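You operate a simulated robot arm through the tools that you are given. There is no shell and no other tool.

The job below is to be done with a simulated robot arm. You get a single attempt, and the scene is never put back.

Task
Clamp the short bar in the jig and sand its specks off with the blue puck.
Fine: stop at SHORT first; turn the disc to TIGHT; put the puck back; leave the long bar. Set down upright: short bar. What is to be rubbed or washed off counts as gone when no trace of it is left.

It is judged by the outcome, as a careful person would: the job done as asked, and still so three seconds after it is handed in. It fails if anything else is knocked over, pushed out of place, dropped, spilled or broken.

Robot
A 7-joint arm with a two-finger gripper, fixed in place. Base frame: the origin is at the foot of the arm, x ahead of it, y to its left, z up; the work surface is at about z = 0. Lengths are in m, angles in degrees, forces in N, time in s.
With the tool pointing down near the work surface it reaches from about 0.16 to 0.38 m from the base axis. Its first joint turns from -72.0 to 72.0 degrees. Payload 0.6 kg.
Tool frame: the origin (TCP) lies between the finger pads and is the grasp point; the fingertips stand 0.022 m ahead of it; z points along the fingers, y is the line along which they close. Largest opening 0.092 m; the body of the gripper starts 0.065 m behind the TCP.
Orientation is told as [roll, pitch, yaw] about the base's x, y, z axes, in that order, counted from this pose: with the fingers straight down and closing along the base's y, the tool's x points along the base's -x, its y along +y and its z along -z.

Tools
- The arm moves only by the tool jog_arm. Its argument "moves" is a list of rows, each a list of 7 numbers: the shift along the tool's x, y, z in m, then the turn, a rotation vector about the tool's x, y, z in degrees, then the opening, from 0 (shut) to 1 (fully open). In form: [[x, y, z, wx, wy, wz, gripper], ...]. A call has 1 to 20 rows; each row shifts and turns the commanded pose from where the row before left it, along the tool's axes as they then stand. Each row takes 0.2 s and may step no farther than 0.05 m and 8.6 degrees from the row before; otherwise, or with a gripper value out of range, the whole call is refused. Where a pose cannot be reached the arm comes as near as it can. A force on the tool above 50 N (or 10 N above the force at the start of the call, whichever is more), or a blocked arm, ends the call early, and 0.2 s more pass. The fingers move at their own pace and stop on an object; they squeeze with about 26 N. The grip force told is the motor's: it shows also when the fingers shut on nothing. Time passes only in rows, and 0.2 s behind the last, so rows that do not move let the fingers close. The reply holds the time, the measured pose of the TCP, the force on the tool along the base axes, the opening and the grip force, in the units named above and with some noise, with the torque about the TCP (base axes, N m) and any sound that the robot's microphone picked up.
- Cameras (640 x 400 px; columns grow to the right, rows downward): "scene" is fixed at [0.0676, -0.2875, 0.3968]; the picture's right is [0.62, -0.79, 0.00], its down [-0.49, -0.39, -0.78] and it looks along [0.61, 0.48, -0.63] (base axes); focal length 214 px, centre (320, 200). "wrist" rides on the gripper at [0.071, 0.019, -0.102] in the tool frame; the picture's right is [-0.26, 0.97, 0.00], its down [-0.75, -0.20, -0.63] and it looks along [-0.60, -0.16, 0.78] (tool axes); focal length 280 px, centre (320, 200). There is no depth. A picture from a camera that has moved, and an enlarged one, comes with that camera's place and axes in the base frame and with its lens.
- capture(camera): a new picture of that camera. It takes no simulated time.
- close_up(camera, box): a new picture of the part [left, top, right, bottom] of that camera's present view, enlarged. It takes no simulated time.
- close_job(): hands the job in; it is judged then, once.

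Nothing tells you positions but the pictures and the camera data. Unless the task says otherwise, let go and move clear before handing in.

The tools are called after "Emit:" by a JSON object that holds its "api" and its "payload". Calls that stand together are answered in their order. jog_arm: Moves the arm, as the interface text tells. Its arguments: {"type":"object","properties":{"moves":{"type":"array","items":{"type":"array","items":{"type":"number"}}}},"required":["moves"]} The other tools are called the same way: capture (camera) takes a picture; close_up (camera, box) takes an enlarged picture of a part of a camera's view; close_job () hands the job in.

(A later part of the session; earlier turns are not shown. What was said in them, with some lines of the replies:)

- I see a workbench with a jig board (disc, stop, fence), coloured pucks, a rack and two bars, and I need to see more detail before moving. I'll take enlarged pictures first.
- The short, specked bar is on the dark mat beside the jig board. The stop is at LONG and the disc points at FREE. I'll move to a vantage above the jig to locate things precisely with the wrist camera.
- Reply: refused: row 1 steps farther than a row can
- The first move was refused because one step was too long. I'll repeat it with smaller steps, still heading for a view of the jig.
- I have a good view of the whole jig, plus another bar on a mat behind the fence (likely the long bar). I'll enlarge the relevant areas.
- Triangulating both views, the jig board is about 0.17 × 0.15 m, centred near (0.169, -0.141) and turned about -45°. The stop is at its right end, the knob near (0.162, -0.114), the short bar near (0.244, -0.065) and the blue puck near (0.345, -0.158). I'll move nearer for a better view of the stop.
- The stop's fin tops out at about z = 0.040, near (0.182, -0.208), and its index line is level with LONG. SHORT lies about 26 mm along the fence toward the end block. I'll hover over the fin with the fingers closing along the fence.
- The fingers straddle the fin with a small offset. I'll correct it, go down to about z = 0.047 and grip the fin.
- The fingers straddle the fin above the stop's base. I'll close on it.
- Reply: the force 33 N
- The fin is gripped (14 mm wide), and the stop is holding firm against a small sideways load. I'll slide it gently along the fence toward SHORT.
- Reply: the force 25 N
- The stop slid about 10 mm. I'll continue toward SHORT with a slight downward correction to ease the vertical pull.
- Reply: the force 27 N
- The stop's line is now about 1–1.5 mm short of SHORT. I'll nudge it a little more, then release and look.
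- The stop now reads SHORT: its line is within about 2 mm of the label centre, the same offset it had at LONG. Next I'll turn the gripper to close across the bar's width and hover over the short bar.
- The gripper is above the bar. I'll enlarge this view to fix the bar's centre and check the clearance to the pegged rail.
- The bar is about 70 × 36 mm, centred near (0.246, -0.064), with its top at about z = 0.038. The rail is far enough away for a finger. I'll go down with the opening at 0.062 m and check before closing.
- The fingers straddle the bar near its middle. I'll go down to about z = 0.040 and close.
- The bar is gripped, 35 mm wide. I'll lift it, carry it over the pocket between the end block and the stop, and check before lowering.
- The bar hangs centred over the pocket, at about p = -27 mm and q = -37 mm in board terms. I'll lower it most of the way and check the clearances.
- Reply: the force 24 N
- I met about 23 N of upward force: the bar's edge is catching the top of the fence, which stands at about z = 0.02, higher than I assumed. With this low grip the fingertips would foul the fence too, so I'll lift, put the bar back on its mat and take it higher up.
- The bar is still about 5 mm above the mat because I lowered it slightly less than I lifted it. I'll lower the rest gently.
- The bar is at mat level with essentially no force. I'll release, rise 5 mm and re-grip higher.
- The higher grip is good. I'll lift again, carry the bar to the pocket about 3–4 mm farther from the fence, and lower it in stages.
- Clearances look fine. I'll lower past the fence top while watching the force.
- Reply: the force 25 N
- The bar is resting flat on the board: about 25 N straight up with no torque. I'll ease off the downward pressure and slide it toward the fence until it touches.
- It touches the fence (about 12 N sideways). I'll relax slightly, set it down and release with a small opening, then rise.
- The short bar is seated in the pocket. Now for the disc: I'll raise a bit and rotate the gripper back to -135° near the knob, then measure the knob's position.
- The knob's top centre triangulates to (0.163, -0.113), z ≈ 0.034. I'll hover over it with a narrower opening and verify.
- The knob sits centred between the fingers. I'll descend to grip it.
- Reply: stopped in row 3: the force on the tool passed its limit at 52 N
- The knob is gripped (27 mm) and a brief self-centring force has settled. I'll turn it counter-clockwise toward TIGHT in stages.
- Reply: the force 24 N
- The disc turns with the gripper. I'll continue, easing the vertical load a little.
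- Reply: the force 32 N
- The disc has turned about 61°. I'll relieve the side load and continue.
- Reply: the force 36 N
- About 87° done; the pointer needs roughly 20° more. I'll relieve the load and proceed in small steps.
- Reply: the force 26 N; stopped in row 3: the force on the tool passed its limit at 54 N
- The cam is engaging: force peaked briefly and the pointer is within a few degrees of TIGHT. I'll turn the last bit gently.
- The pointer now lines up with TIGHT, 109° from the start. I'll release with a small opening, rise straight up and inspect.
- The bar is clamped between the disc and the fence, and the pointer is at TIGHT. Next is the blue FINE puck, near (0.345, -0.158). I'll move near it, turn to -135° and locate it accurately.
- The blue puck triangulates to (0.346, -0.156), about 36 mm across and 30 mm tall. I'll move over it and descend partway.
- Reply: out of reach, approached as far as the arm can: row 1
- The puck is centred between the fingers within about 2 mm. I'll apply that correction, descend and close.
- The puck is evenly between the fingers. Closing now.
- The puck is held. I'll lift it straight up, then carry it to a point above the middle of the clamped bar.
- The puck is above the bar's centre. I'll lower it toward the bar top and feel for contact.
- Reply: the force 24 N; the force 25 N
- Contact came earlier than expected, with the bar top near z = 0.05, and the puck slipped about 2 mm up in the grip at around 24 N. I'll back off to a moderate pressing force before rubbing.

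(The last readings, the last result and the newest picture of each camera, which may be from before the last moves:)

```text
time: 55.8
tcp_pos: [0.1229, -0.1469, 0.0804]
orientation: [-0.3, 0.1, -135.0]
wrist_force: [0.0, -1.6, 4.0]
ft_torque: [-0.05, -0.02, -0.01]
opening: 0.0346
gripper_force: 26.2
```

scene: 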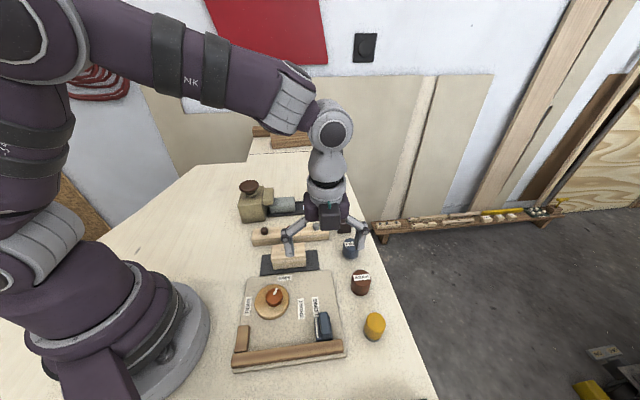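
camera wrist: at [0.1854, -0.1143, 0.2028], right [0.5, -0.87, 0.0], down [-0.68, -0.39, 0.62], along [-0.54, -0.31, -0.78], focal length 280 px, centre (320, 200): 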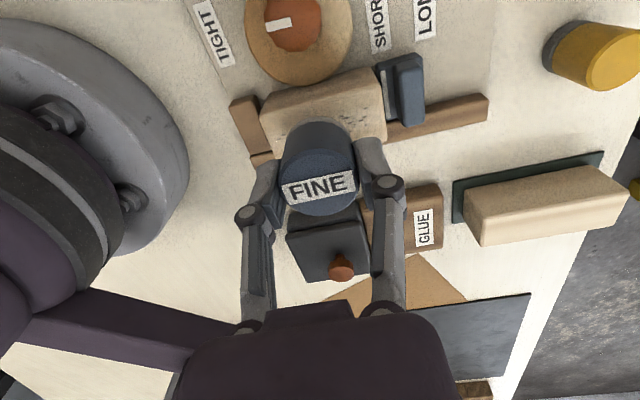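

Now about 4 N. I'll press slightly more and rub along the bar, two full cycles of ±18 mm.

Emit:
{"api": "jog_arm", "payload": {"moves": [[0, -0.006, 0.0002, 0, 0, 0, 0.0], [0, -0.006, 0, 0, 0, 0, 0.0], [0, -0.006, 0, 0, 0, 0, 0.0], [0, 0.009, 0, 0, 0, 0, 0.0], [0, 0.009, 0, 0, 0, 0, 0.0], [0, 0.009, 0, 0, 0, 0, 0.0], [0, 0.009, 0, 0, 0, 0, 0.0], [0, -0.009, 0, 0, 0, 0, 0.0], [0, -0.009, 0, 0, 0, 0, 0.0], [0, -0.009, 0, 0, 0, 0, 0.0], [0, -0.009, 0, 0, 0, 0, 0.0], [0, 0.009, 0, 0, 0, 0, 0.0], [0, 0.009, 0, 0, 0, 0, 0.0]]}}

Emit:
{"api": "capture", "payload": {"camera": "wrist"}}

Emit:
{"api": "close_up", "payload": {"camera": "scene", "box": [220, 260, 350, 370]}}

```text
time: 58.6
tcp_pos: [0.1231, -0.1484, 0.0812]
orientation: [0.0, 0.1, -135.1]
wrist_force: [0.1, -0.2, -1.1]
ft_torque: [-0.02, 0.03, 0.0]
opening: 0.0345
gripper_force: 26.0
```

```text
taken
camera wrist: at [0.1861, -0.1121, 0.1836], right [0.5, -0.87, 0.0], down [-0.68, -0.39, 0.62], along [-0.54, -0.31, -0.78], focal length 280 px, centre (320, 200)
```

wrist: 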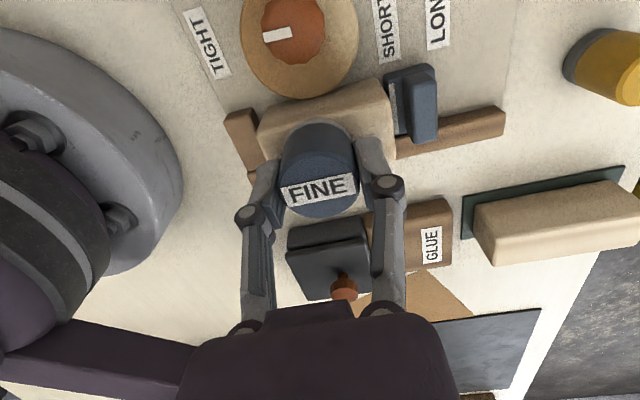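

```text
3.64 times, centred on (285, 315) of scene
camera zoom: at [0.0676, -0.2875, 0.3968], right [0.62, -0.79, 0.0], down [-0.49, -0.39, -0.78], along [0.61, 0.48, -0.63], focal length 780 px, centre (447, -218)
```

zoom: 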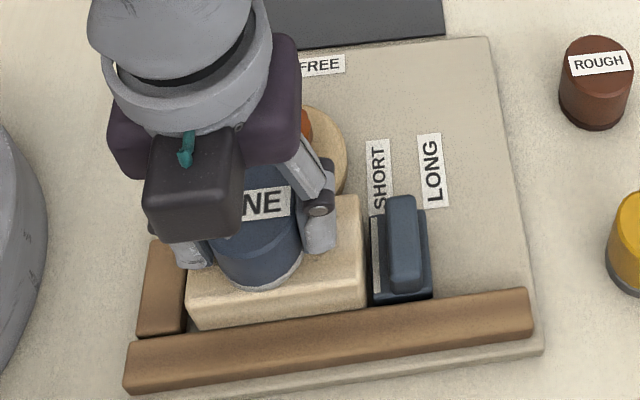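

The force is now near zero, but the visible parts look cleaner. I'll lift and move aside to check what's left.

Emit:
{"api": "jog_arm", "payload": {"moves": [[0, 0, -0.03, 0, 0, 0, 0.0], [0.04, 0, 0, 0, 0, 0, 0.0], [0.04, 0, 0, 0, 0, 0, 0.0], [0, 0, 0, 0, 0, 0, 0.0]]}}

Emit:
{"api": "close_up", "payload": {"camera": "scene", "box": [240, 280, 330, 360]}}

Emit:
{"api": "capture", "payload": {"camera": "wrist"}}

```text
time: 59.6
tcp_pos: [0.1794, -0.0917, 0.1101]
orientation: [-0.1, 0.1, -135.0]
wrist_force: [0.8, -0.8, -1.3]
ft_torque: [0.01, -0.01, 0.0]
opening: 0.0345
gripper_force: 25.9
```

```text
5.00 times, centred on (285, 320) of scene
camera zoom: at [0.0676, -0.2875, 0.3968], right [0.62, -0.79, 0.0], down [-0.49, -0.39, -0.78], along [0.61, 0.48, -0.63], focal length 1072 px, centre (495, -400)
```

zoom: 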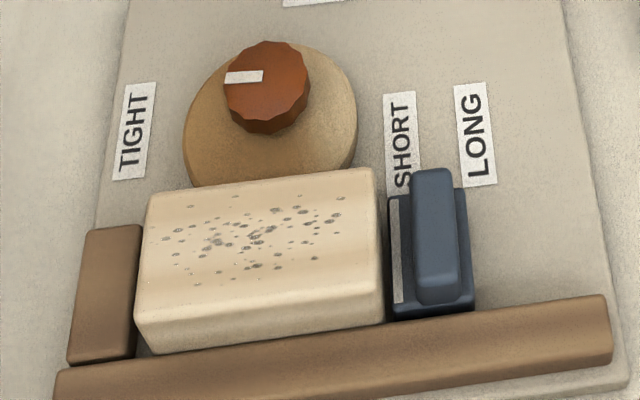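

```text
taken
camera wrist: at [0.2429, -0.0543, 0.2143], right [0.5, -0.87, 0.0], down [-0.68, -0.39, 0.62], along [-0.54, -0.31, -0.78], focal length 280 px, centre (320, 200)
```

wrist: 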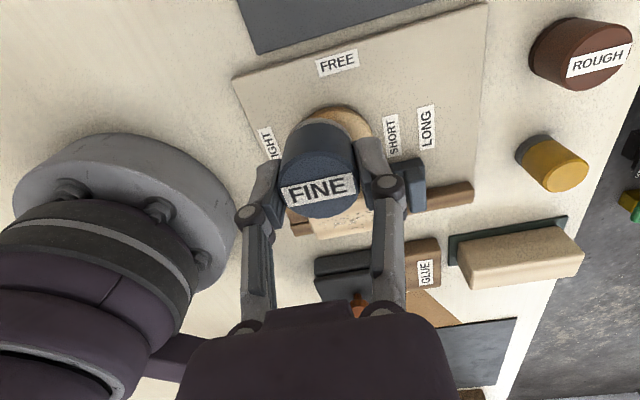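

The specks have faded but aren't gone, so the rubbing works and needs more pressure and passes. I'll return to the bar and press until I read about 10–15 N.

Emit:
{"api": "jog_arm", "payload": {"moves": [[-0.04, 0, 0, 0, 0, 0, 0.0], [-0.04, 0, 0, 0, 0, 0, 0.0], [0, 0, 0.025, 0, 0, 0, 0.0], [0, 0, 0.005, 0, 0, 0, 0.0], [0, 0, 0.0003, 0, 0, 0, 0.0], [0, 0, 0, 0, 0, 0, 0.0]]}}

```text
time: 61.0
tcp_pos: [0.1232, -0.1479, 0.0795]
orientation: [-0.1, 0.1, -134.9]
wrist_force: [1.4, 1.4, 19.8]
ft_torque: [0.14, -0.07, 0.0]
opening: 0.035
gripper_force: 26.0
```

Emit:
{"api": "jog_arm", "payload": {"moves": [[0, -0.006, 0, 0, 0, 0, 0.0], [0, -0.006, 0, 0, 0, 0, 0.0], [0, -0.006, 0, 0, 0, 0, 0.0], [0, 0.009, 0, 0, 0, 0, 0.0], [0, 0.009, 0, 0, 0, 0, 0.0], [0, 0.009, 0, 0, 0, 0, 0.0], [0, 0.009, 0, 0, 0, 0, 0.0], [0, -0.006, 0, 0, 0, 0, 0.0], [0, -0.006, 0, 0, 0, 0, 0.0], [0, -0.006, 0, 0, 0, 0, 0.0], [0, 0, 0, 0, 0, 0, 0.0]]}}

```text
time: 63.4
tcp_pos: [0.1228, -0.1475, 0.0789]
orientation: [-0.1, 0.1, -135.0]
wrist_force: [0.5, -1.3, 4.2]
ft_torque: [-0.06, -0.05, 0.0]
opening: 0.0344
gripper_force: 25.6
```

Emit:
{"api": "jog_arm", "payload": {"moves": [[0, -0.006, 0.0002, 0, 0, 0, 0.0], [0, -0.006, 0, 0, 0, 0, 0.0], [0, -0.006, 0, 0, 0, 0, 0.0], [0, 0.009, 0, 0, 0, 0, 0.0], [0, 0.009, 0, 0, 0, 0, 0.0], [0, 0.009, 0, 0, 0, 0, 0.0], [0, 0.009, 0, 0, 0, 0, 0.0], [0, -0.009, 0.0001, 0, 0, 0, 0.0], [0, -0.009, 0, 0, 0, 0, 0.0], [0, -0.009, 0, 0, 0, 0, 0.0], [0, -0.009, 0, 0, 0, 0, 0.0], [0, 0.009, 0, 0, 0, 0, 0.0], [0, 0.009, 0, 0, 0, 0, 0.0], [0, 0.009, 0, 0, 0, 0, 0.0], [0, 0.009, 0, 0, 0, 0, 0.0], [0, -0.009, 0, 0, 0, 0, 0.0], [0, -0.009, 0, 0, 0, 0, 0.0], [0, 0, 0, 0, 0, 0, 0.0]]}}

Emit:
{"api": "close_up", "payload": {"camera": "scene", "box": [240, 280, 330, 360]}}

Emit:
{"api": "close_up", "payload": {"camera": "wrist", "box": [200, 60, 460, 220]}}

```text
time: 67.2
tcp_pos: [0.1225, -0.147, 0.0795]
orientation: [-0.1, 0.1, -135.0]
wrist_force: [-0.5, -0.5, 2.4]
ft_torque: [0.03, 0.01, 0.0]
opening: 0.0348
gripper_force: 26.0
```

```text
5.00 times, centred on (285, 320) of scene
camera zoom: at [0.0676, -0.2875, 0.3968], right [0.62, -0.79, 0.0], down [-0.49, -0.39, -0.78], along [0.61, 0.48, -0.63], focal length 1072 px, centre (495, -400)
```

zoom: 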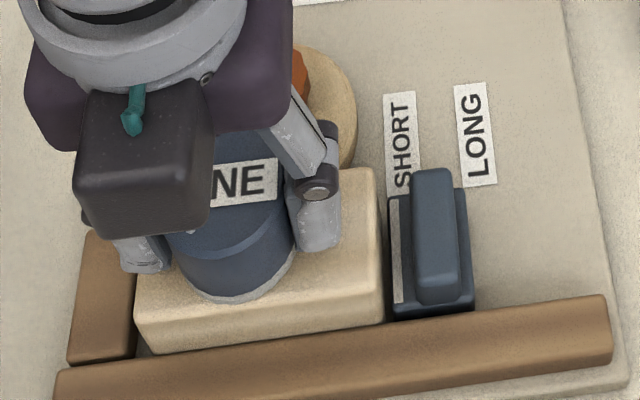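

```text
2.46 times, centred on (330, 140) of wrist
camera zoom: at [0.1853, -0.1121, 0.183], right [0.5, -0.87, 0.0], down [-0.68, -0.39, 0.62], along [-0.54, -0.31, -0.78], focal length 690 px, centre (295, 348)
```

zoom: 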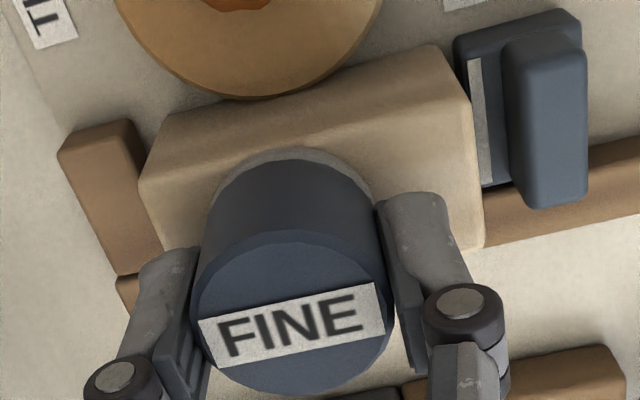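

Emit:
{"api": "jog_arm", "payload": {"moves": [[0, 0, -0.03, 0, 0, 0, 0.0], [0.04, 0, 0, 0, 0, 0, 0.0], [0.04, 0, 0, 0, 0, 0, 0.0], [0, 0, 0, 0, 0, 0, 0.0]]}}

Emit:
{"api": "close_up", "payload": {"camera": "scene", "box": [245, 300, 325, 360]}}

```text
time: 68.2
tcp_pos: [0.1791, -0.0947, 0.1086]
orientation: [-0.1, 0.1, -135.1]
wrist_force: [-0.5, 0.7, -0.3]
ft_torque: [-0.03, 0.02, 0.01]
opening: 0.0345
gripper_force: 26.2
```

```text
6.67 times, centred on (285, 330) of scene
camera zoom: at [0.0676, -0.2875, 0.3968], right [0.62, -0.79, 0.0], down [-0.49, -0.39, -0.78], along [0.61, 0.48, -0.63], focal length 1430 px, centre (553, -667)
```

zoom: 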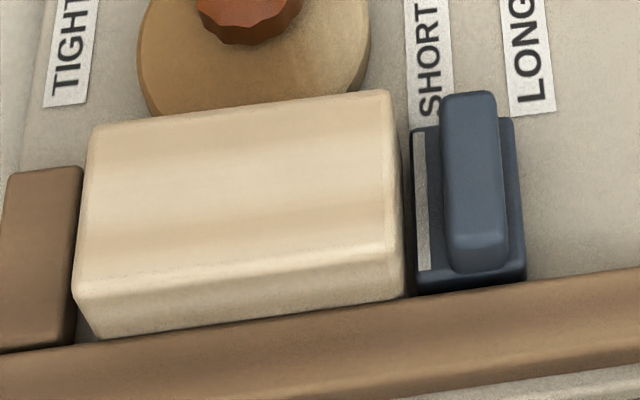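

The bar top looks clean. I'll double-check at higher magnification, including its edges.

Emit:
{"api": "close_up", "payload": {"camera": "scene", "box": [252, 308, 282, 340]}}

Emit:
{"api": "close_up", "payload": {"camera": "scene", "box": [272, 306, 302, 338]}}

Emit:
{"api": "close_up", "payload": {"camera": "wrist", "box": [260, 160, 420, 260]}}

```text
12.50 times, centred on (267, 324) of scene
camera zoom: at [0.0676, -0.2875, 0.3968], right [0.62, -0.79, 0.0], down [-0.49, -0.39, -0.78], along [0.61, 0.48, -0.63], focal length 2681 px, centre (982, -1350)
```

zoom: 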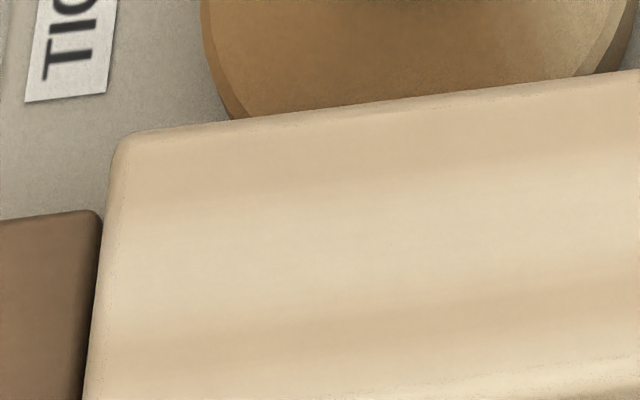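

```text
12.50 times, centred on (287, 322) of scene
camera zoom: at [0.0676, -0.2875, 0.3968], right [0.62, -0.79, 0.0], down [-0.49, -0.39, -0.78], along [0.61, 0.48, -0.63], focal length 2681 px, centre (732, -1325)
```

zoom: 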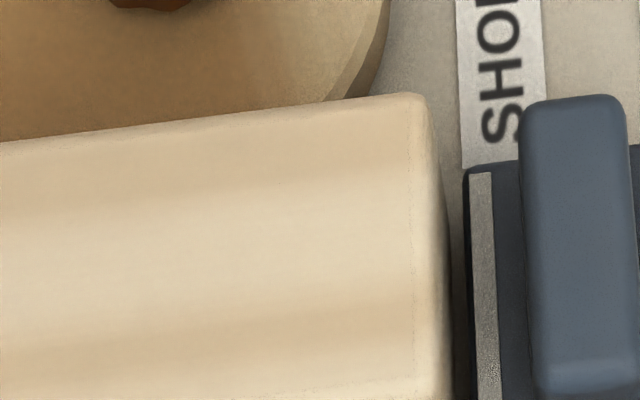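

```text
4.00 times, centred on (340, 210) of wrist
camera zoom: at [0.2414, -0.0568, 0.212], right [0.5, -0.87, 0.0], down [-0.68, -0.39, 0.62], along [-0.54, -0.31, -0.78], focal length 1122 px, centre (240, 160)
```

zoom: 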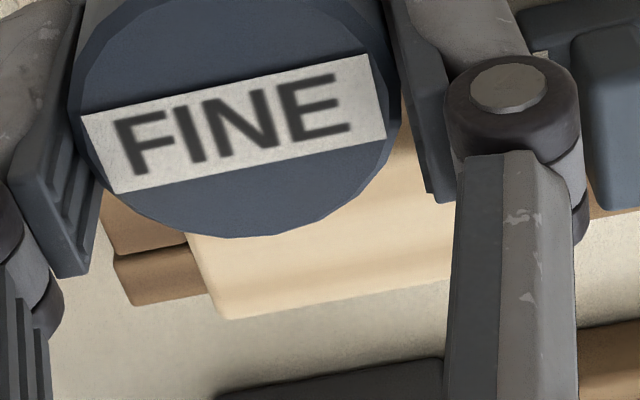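

No specks are visible. For thoroughness I'll make one more pass over the whole top before returning the puck.

Emit:
{"api": "jog_arm", "payload": {"moves": [[-0.04, 0, 0, 0, 0, 0, 0.0], [-0.04, 0, 0, 0, 0, 0, 0.0], [0, 0, 0.025, 0, 0, 0, 0.0], [0, 0, 0.005, 0, 0, 0, 0.0], [0, 0, 0.0003, 0, 0, 0, 0.0], [0, -0.007, 0, 0, 0, 0, 0.0], [0, -0.007, 0, 0, 0, 0, 0.0], [0, -0.006, 0, 0, 0, 0, 0.0], [0, 0.01, 0, 0, 0, 0, 0.0], [0, 0.01, 0, 0, 0, 0, 0.0], [0, 0.01, 0, 0, 0, 0, 0.0], [0, 0.01, 0.0001, 0, 0, 0, 0.0], [0, -0.01, 0, 0, 0, 0, 0.0], [0, -0.01, 0, 0, 0, 0, 0.0], [0, -0.01, 0, 0, 0, 0, 0.0], [0, -0.01, 0, 0, 0, 0, 0.0], [0, 0.01, 0, 0, 0, 0, 0.0], [0, 0.01, 0, 0, 0, 0, 0.0]]}}

```text
time: 72.0
tcp_pos: [0.1229, -0.1482, 0.0796]
orientation: [-0.1, 0.2, -135.0]
wrist_force: [0.4, 0.5, -1.2]
ft_torque: [0.02, -0.01, -0.02]
opening: 0.0348
gripper_force: 26.4
```

Now I'll return the puck to where it stood, retracing the path.

Emit:
{"api": "jog_arm", "payload": {"moves": [[0, 0, -0.023, 0, 0, 0, 0.0], [0.0251, 0.0267, 0, 0, 0, 0, 0.0], [0.0251, 0.0267, 0.004, 0, 0, 0, 0.0], [0.0252, 0.0267, 0.004, 0, 0, 0, 0.0], [0.0252, 0.0267, 0.004, 0, 0, 0, 0.0], [0.0252, 0.0266, 0.004, 0, 0, 0, 0.0], [0.0252, 0.0266, 0.004, 0, 0, 0, 0.0], [0, 0, 0.02, 0, 0, 0, 0.0], [0, 0, 0.02, 0, 0, 0, 0.0], [0, 0, 0, 0, 0, 0, 0.0]]}}

Emit:
{"api": "capture", "payload": {"camera": "wrist"}}

Emit:
{"api": "close_up", "payload": {"camera": "scene", "box": [325, 215, 375, 265]}}

Emit:
{"api": "close_up", "payload": {"camera": "scene", "box": [245, 300, 325, 360]}}

```text
time: 74.2
tcp_pos: [0.3413, -0.1534, 0.0433]
orientation: [0.0, 0.2, -135.0]
wrist_force: [-0.1, -0.7, -0.9]
ft_torque: [-0.03, -0.05, -0.01]
opening: 0.0349
gripper_force: 25.8
```

```text
taken
camera wrist: at [0.4048, -0.1168, 0.146], right [0.5, -0.87, 0.0], down [-0.68, -0.39, 0.62], along [-0.54, -0.31, -0.78], focal length 280 px, centre (320, 200)
```

wrist: 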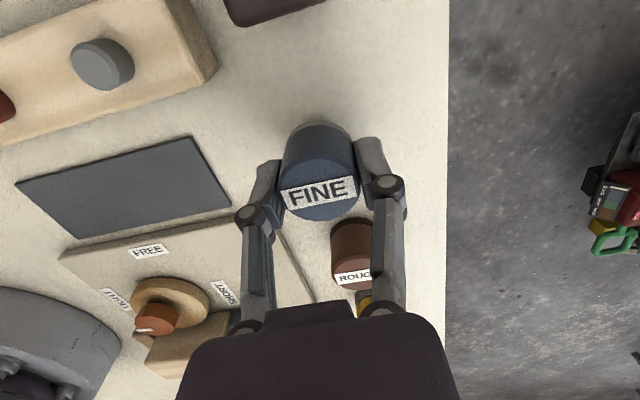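

```text
8.00 times, centred on (350, 240) of scene
camera zoom: at [0.0676, -0.2875, 0.3968], right [0.62, -0.79, 0.0], down [-0.49, -0.39, -0.78], along [0.61, 0.48, -0.63], focal length 1716 px, centre (80, -120)
```

zoom: 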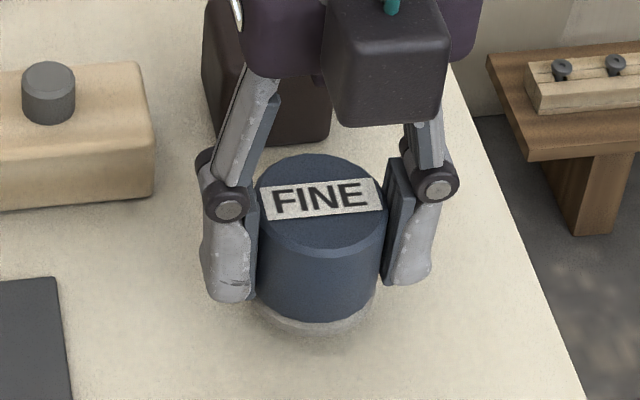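

```text
6.67 times, centred on (285, 330) of scene
camera zoom: at [0.0676, -0.2875, 0.3968], right [0.62, -0.79, 0.0], down [-0.49, -0.39, -0.78], along [0.61, 0.48, -0.63], focal length 1430 px, centre (553, -667)
```

zoom: 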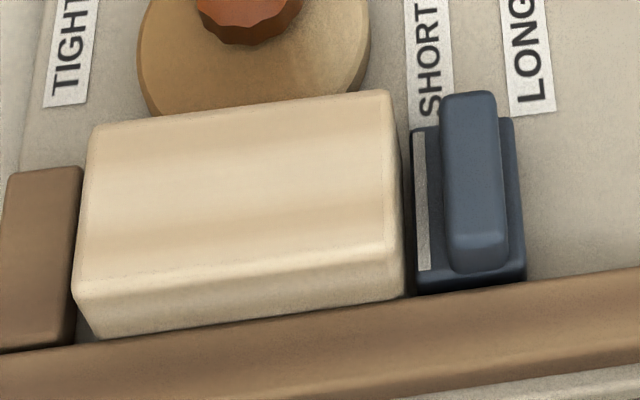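

The bar is clean and undisturbed. The puck is about 4 mm short of its original spot along the row, so I'll shift it outward while lowering.

Emit:
{"api": "jog_arm", "payload": {"moves": [[0, 0.004, 0.005, 0, 0, 0, 0.0], [0, 0, 0.005, 0, 0, 0, 0.0], [0, 0, 0, 0, 0, 0, 0.0]]}}

Emit:
{"api": "close_up", "payload": {"camera": "scene", "box": [325, 215, 375, 265]}}

```text
time: 75.0
tcp_pos: [0.3442, -0.1573, 0.0331]
orientation: [0.0, 0.1, -135.0]
wrist_force: [-0.5, -1.0, -0.4]
ft_torque: [-0.03, 0.01, 0.01]
opening: 0.0349
gripper_force: 26.1
```

```text
8.00 times, centred on (350, 240) of scene
camera zoom: at [0.0676, -0.2875, 0.3968], right [0.62, -0.79, 0.0], down [-0.49, -0.39, -0.78], along [0.61, 0.48, -0.63], focal length 1716 px, centre (80, -120)
```

zoom: 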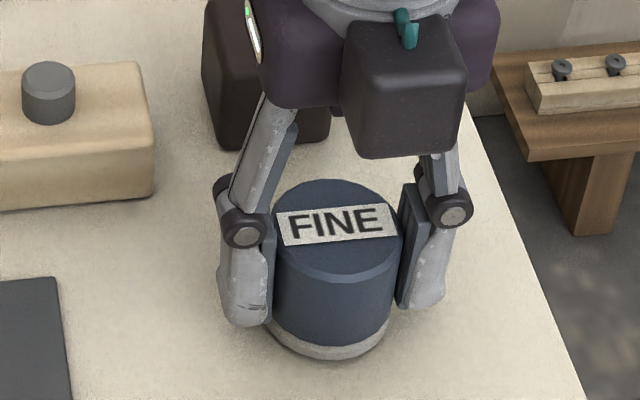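

The puck is now within about 1 mm of its original spot. I'll lower to the surface and feel for contact.

Emit:
{"api": "jog_arm", "payload": {"moves": [[0, -0.001, 0.0025, 0, 0, 0, 0.0], [0, 0, 0, 0, 0, 0, 0.0]]}}

Emit:
{"api": "jog_arm", "payload": {"moves": [[0, 0, 0.0008, 0, 0, 0, 0.0], [0, 0, 0, 0, 0, 0, 0.0]]}}

```text
time: 75.6
tcp_pos: [0.3441, -0.1558, 0.031]
orientation: [0.0, 0.1, -135.1]
wrist_force: [0.1, 0.1, -0.5]
ft_torque: [0.03, 0.05, 0.0]
opening: 0.0347
gripper_force: 26.5
```

```text
time: 76.2
tcp_pos: [0.3441, -0.156, 0.0297]
orientation: [-0.1, 0.1, -135.0]
wrist_force: [0.8, 0.4, -1.2]
ft_torque: [0.05, -0.02, -0.04]
opening: 0.0349
gripper_force: 26.0
```

Emit:
{"api": "jog_arm", "payload": {"moves": [[0, 0, 0.0006, 0, 0, 0, 0.0], [0, 0, 0, 0, 0, 0, 0.0]]}}

Emit:
{"api": "close_up", "payload": {"camera": "scene", "box": [325, 215, 375, 265]}}

```text
time: 76.8
tcp_pos: [0.3456, -0.157, 0.0293]
orientation: [0.0, 0.2, -135.0]
wrist_force: [0.4, 0.1, -0.1]
ft_torque: [0.01, 0.03, -0.01]
opening: 0.0346
gripper_force: 25.9
```

```text
8.00 times, centred on (350, 240) of scene
camera zoom: at [0.0676, -0.2875, 0.3968], right [0.62, -0.79, 0.0], down [-0.49, -0.39, -0.78], along [0.61, 0.48, -0.63], focal length 1716 px, centre (80, -120)
```

zoom: 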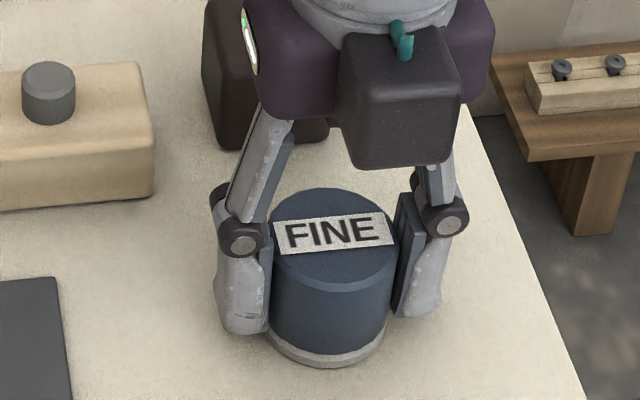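

The puck matches its original picture. I'll go down one last fraction to confirm contact.

Emit:
{"api": "jog_arm", "payload": {"moves": [[0, 0, 0.0005, 0, 0, 0, 0.0], [0, 0, 0, 0, 0, 0, 0.0]]}}

```text
time: 77.4
tcp_pos: [0.3452, -0.157, 0.0295]
orientation: [0.0, 0.1, -135.0]
wrist_force: [-0.4, 3.2, 7.8]
ft_torque: [0.05, -0.04, -0.01]
opening: 0.0348
gripper_force: 24.9
```

Contact is confirmed at about 8 N. I'll release, open, rise and retreat.

Emit:
{"api": "jog_arm", "payload": {"moves": [[0, 0, 0, 0, 0, 0, 0.5], [0, 0, 0, 0, 0, 0, 0.66], [0, 0, 0, 0, 0, 0, 0.66], [0, 0, -0.02, 0, 0, 0, 0.66], [0, 0, -0.03, 0, 0, 0, 0.66], [0, -0.03, -0.03, 0, 0, 0, 0.66], [0, -0.045, -0.015, 0, 0, 0, 0.66], [0, -0.045, 0, 0, 0, 0, 0.66], [0, 0, 0, 0, 0, 0, 0.66]]}}

Emit:
{"api": "capture", "payload": {"camera": "scene"}}

Emit:
{"api": "close_up", "payload": {"camera": "scene", "box": [325, 215, 375, 265]}}

Emit:
{"api": "close_up", "payload": {"camera": "scene", "box": [220, 255, 360, 375]}}

Emit:
{"api": "capture", "payload": {"camera": "wrist"}}

```text
time: 79.4
tcp_pos: [0.2581, -0.0718, 0.1244]
orientation: [0.1, 0.1, -135.0]
wrist_force: [0.5, 0.1, -0.8]
ft_torque: [0.01, -0.01, -0.01]
opening: 0.0608
gripper_force: 0.0
```

```text
taken
```

scene: 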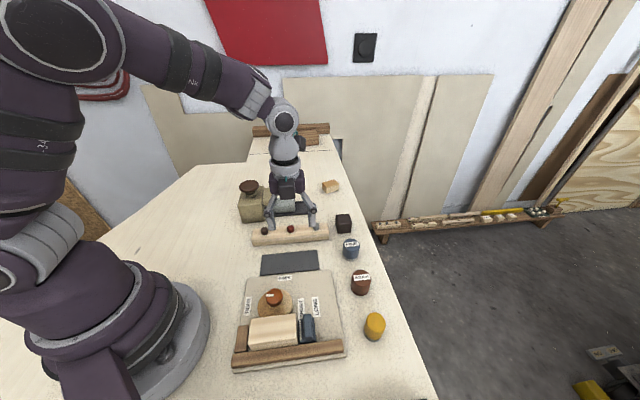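

```text
8.00 times, centred on (350, 240) of scene
camera zoom: at [0.0676, -0.2875, 0.3968], right [0.62, -0.79, 0.0], down [-0.49, -0.39, -0.78], along [0.61, 0.48, -0.63], focal length 1716 px, centre (80, -120)
```

zoom: 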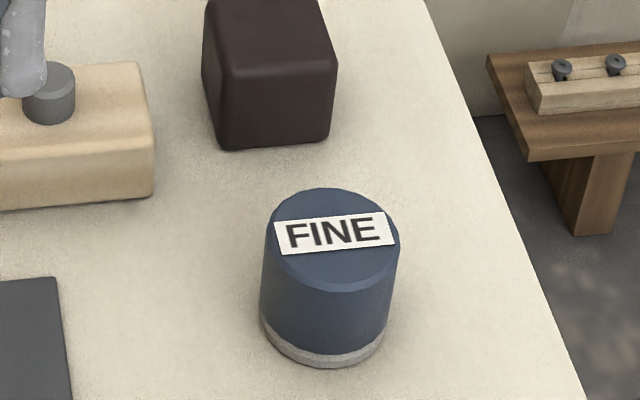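

```text
3.33 times, centred on (290, 315) of scene
camera zoom: at [0.0676, -0.2875, 0.3968], right [0.62, -0.79, 0.0], down [-0.49, -0.39, -0.78], along [0.61, 0.48, -0.63], focal length 715 px, centre (420, -183)
```

zoom: 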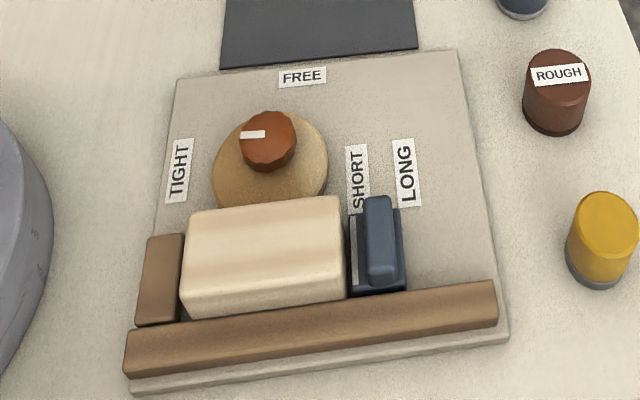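

```text
taken
camera wrist: at [0.3218, -0.0352, 0.228], right [0.5, -0.87, 0.0], down [-0.68, -0.39, 0.62], along [-0.54, -0.31, -0.78], focal length 280 px, centre (320, 200)
```

wrist: 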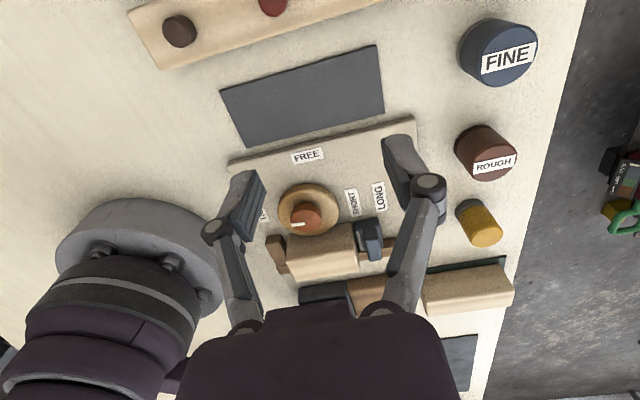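

The puck is back in its place and the bar is clamped and clean. One last check of the bar and disc from the wrist side.

Emit:
{"api": "close_up", "payload": {"camera": "wrist", "box": [255, 170, 395, 290]}}

Emit:
{"api": "close_up", "payload": {"camera": "scene", "box": [245, 305, 310, 355]}}

```text
3.33 times, centred on (325, 230) of wrist
camera zoom: at [0.3218, -0.0352, 0.228], right [0.5, -0.87, 0.0], down [-0.68, -0.39, 0.62], along [-0.54, -0.31, -0.78], focal length 935 px, centre (303, 100)
```

zoom: 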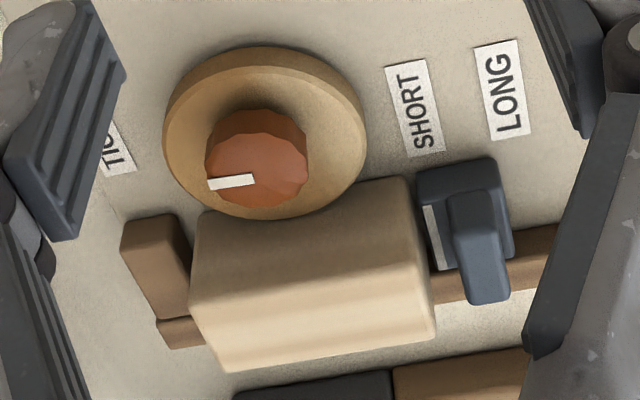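

```text
8.00 times, centred on (278, 330) of scene
camera zoom: at [0.0676, -0.2875, 0.3968], right [0.62, -0.79, 0.0], down [-0.49, -0.39, -0.78], along [0.61, 0.48, -0.63], focal length 1716 px, centre (660, -840)
```

zoom: 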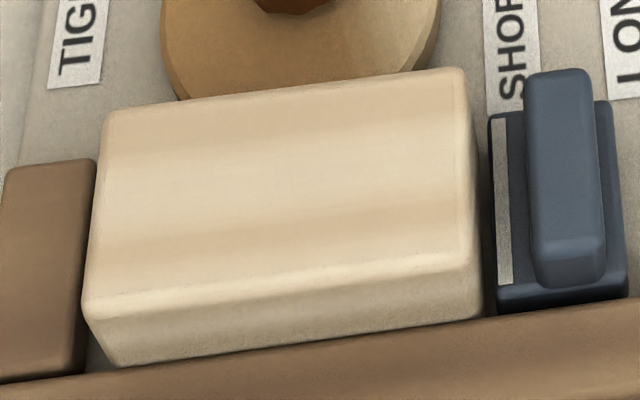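

The disc bears on the bar at TIGHT, the stop is at SHORT and the bar top is spotless. The blue puck is back in place and the long bar untouched, so I'm handing in.

Emit:
{"api": "close_job", "payload": {}}

```text
The job is handed in.
```

The short bar is clamped upright in the jig and its specks are sanded off. In enlarged pictures from both cameras I could see no trace left.

- **Stop:** I set it at SHORT before placing the bar. Its line sits about 2 mm from the middle of the label, close to the offset it had at LONG.
- **Disc:** I turned it to TIGHT, and it bears on the bar and holds it against the fence.
- **Blue puck:** it is back within about 1 mm of where it stood.
- **Long bar:** I left it alone, and nothing else looks moved in the final pictures.

On my first try the bar's edge caught the top of the fence. I set the bar back on its mat, gripped it higher and placed it again. I saw no damage from the contact.
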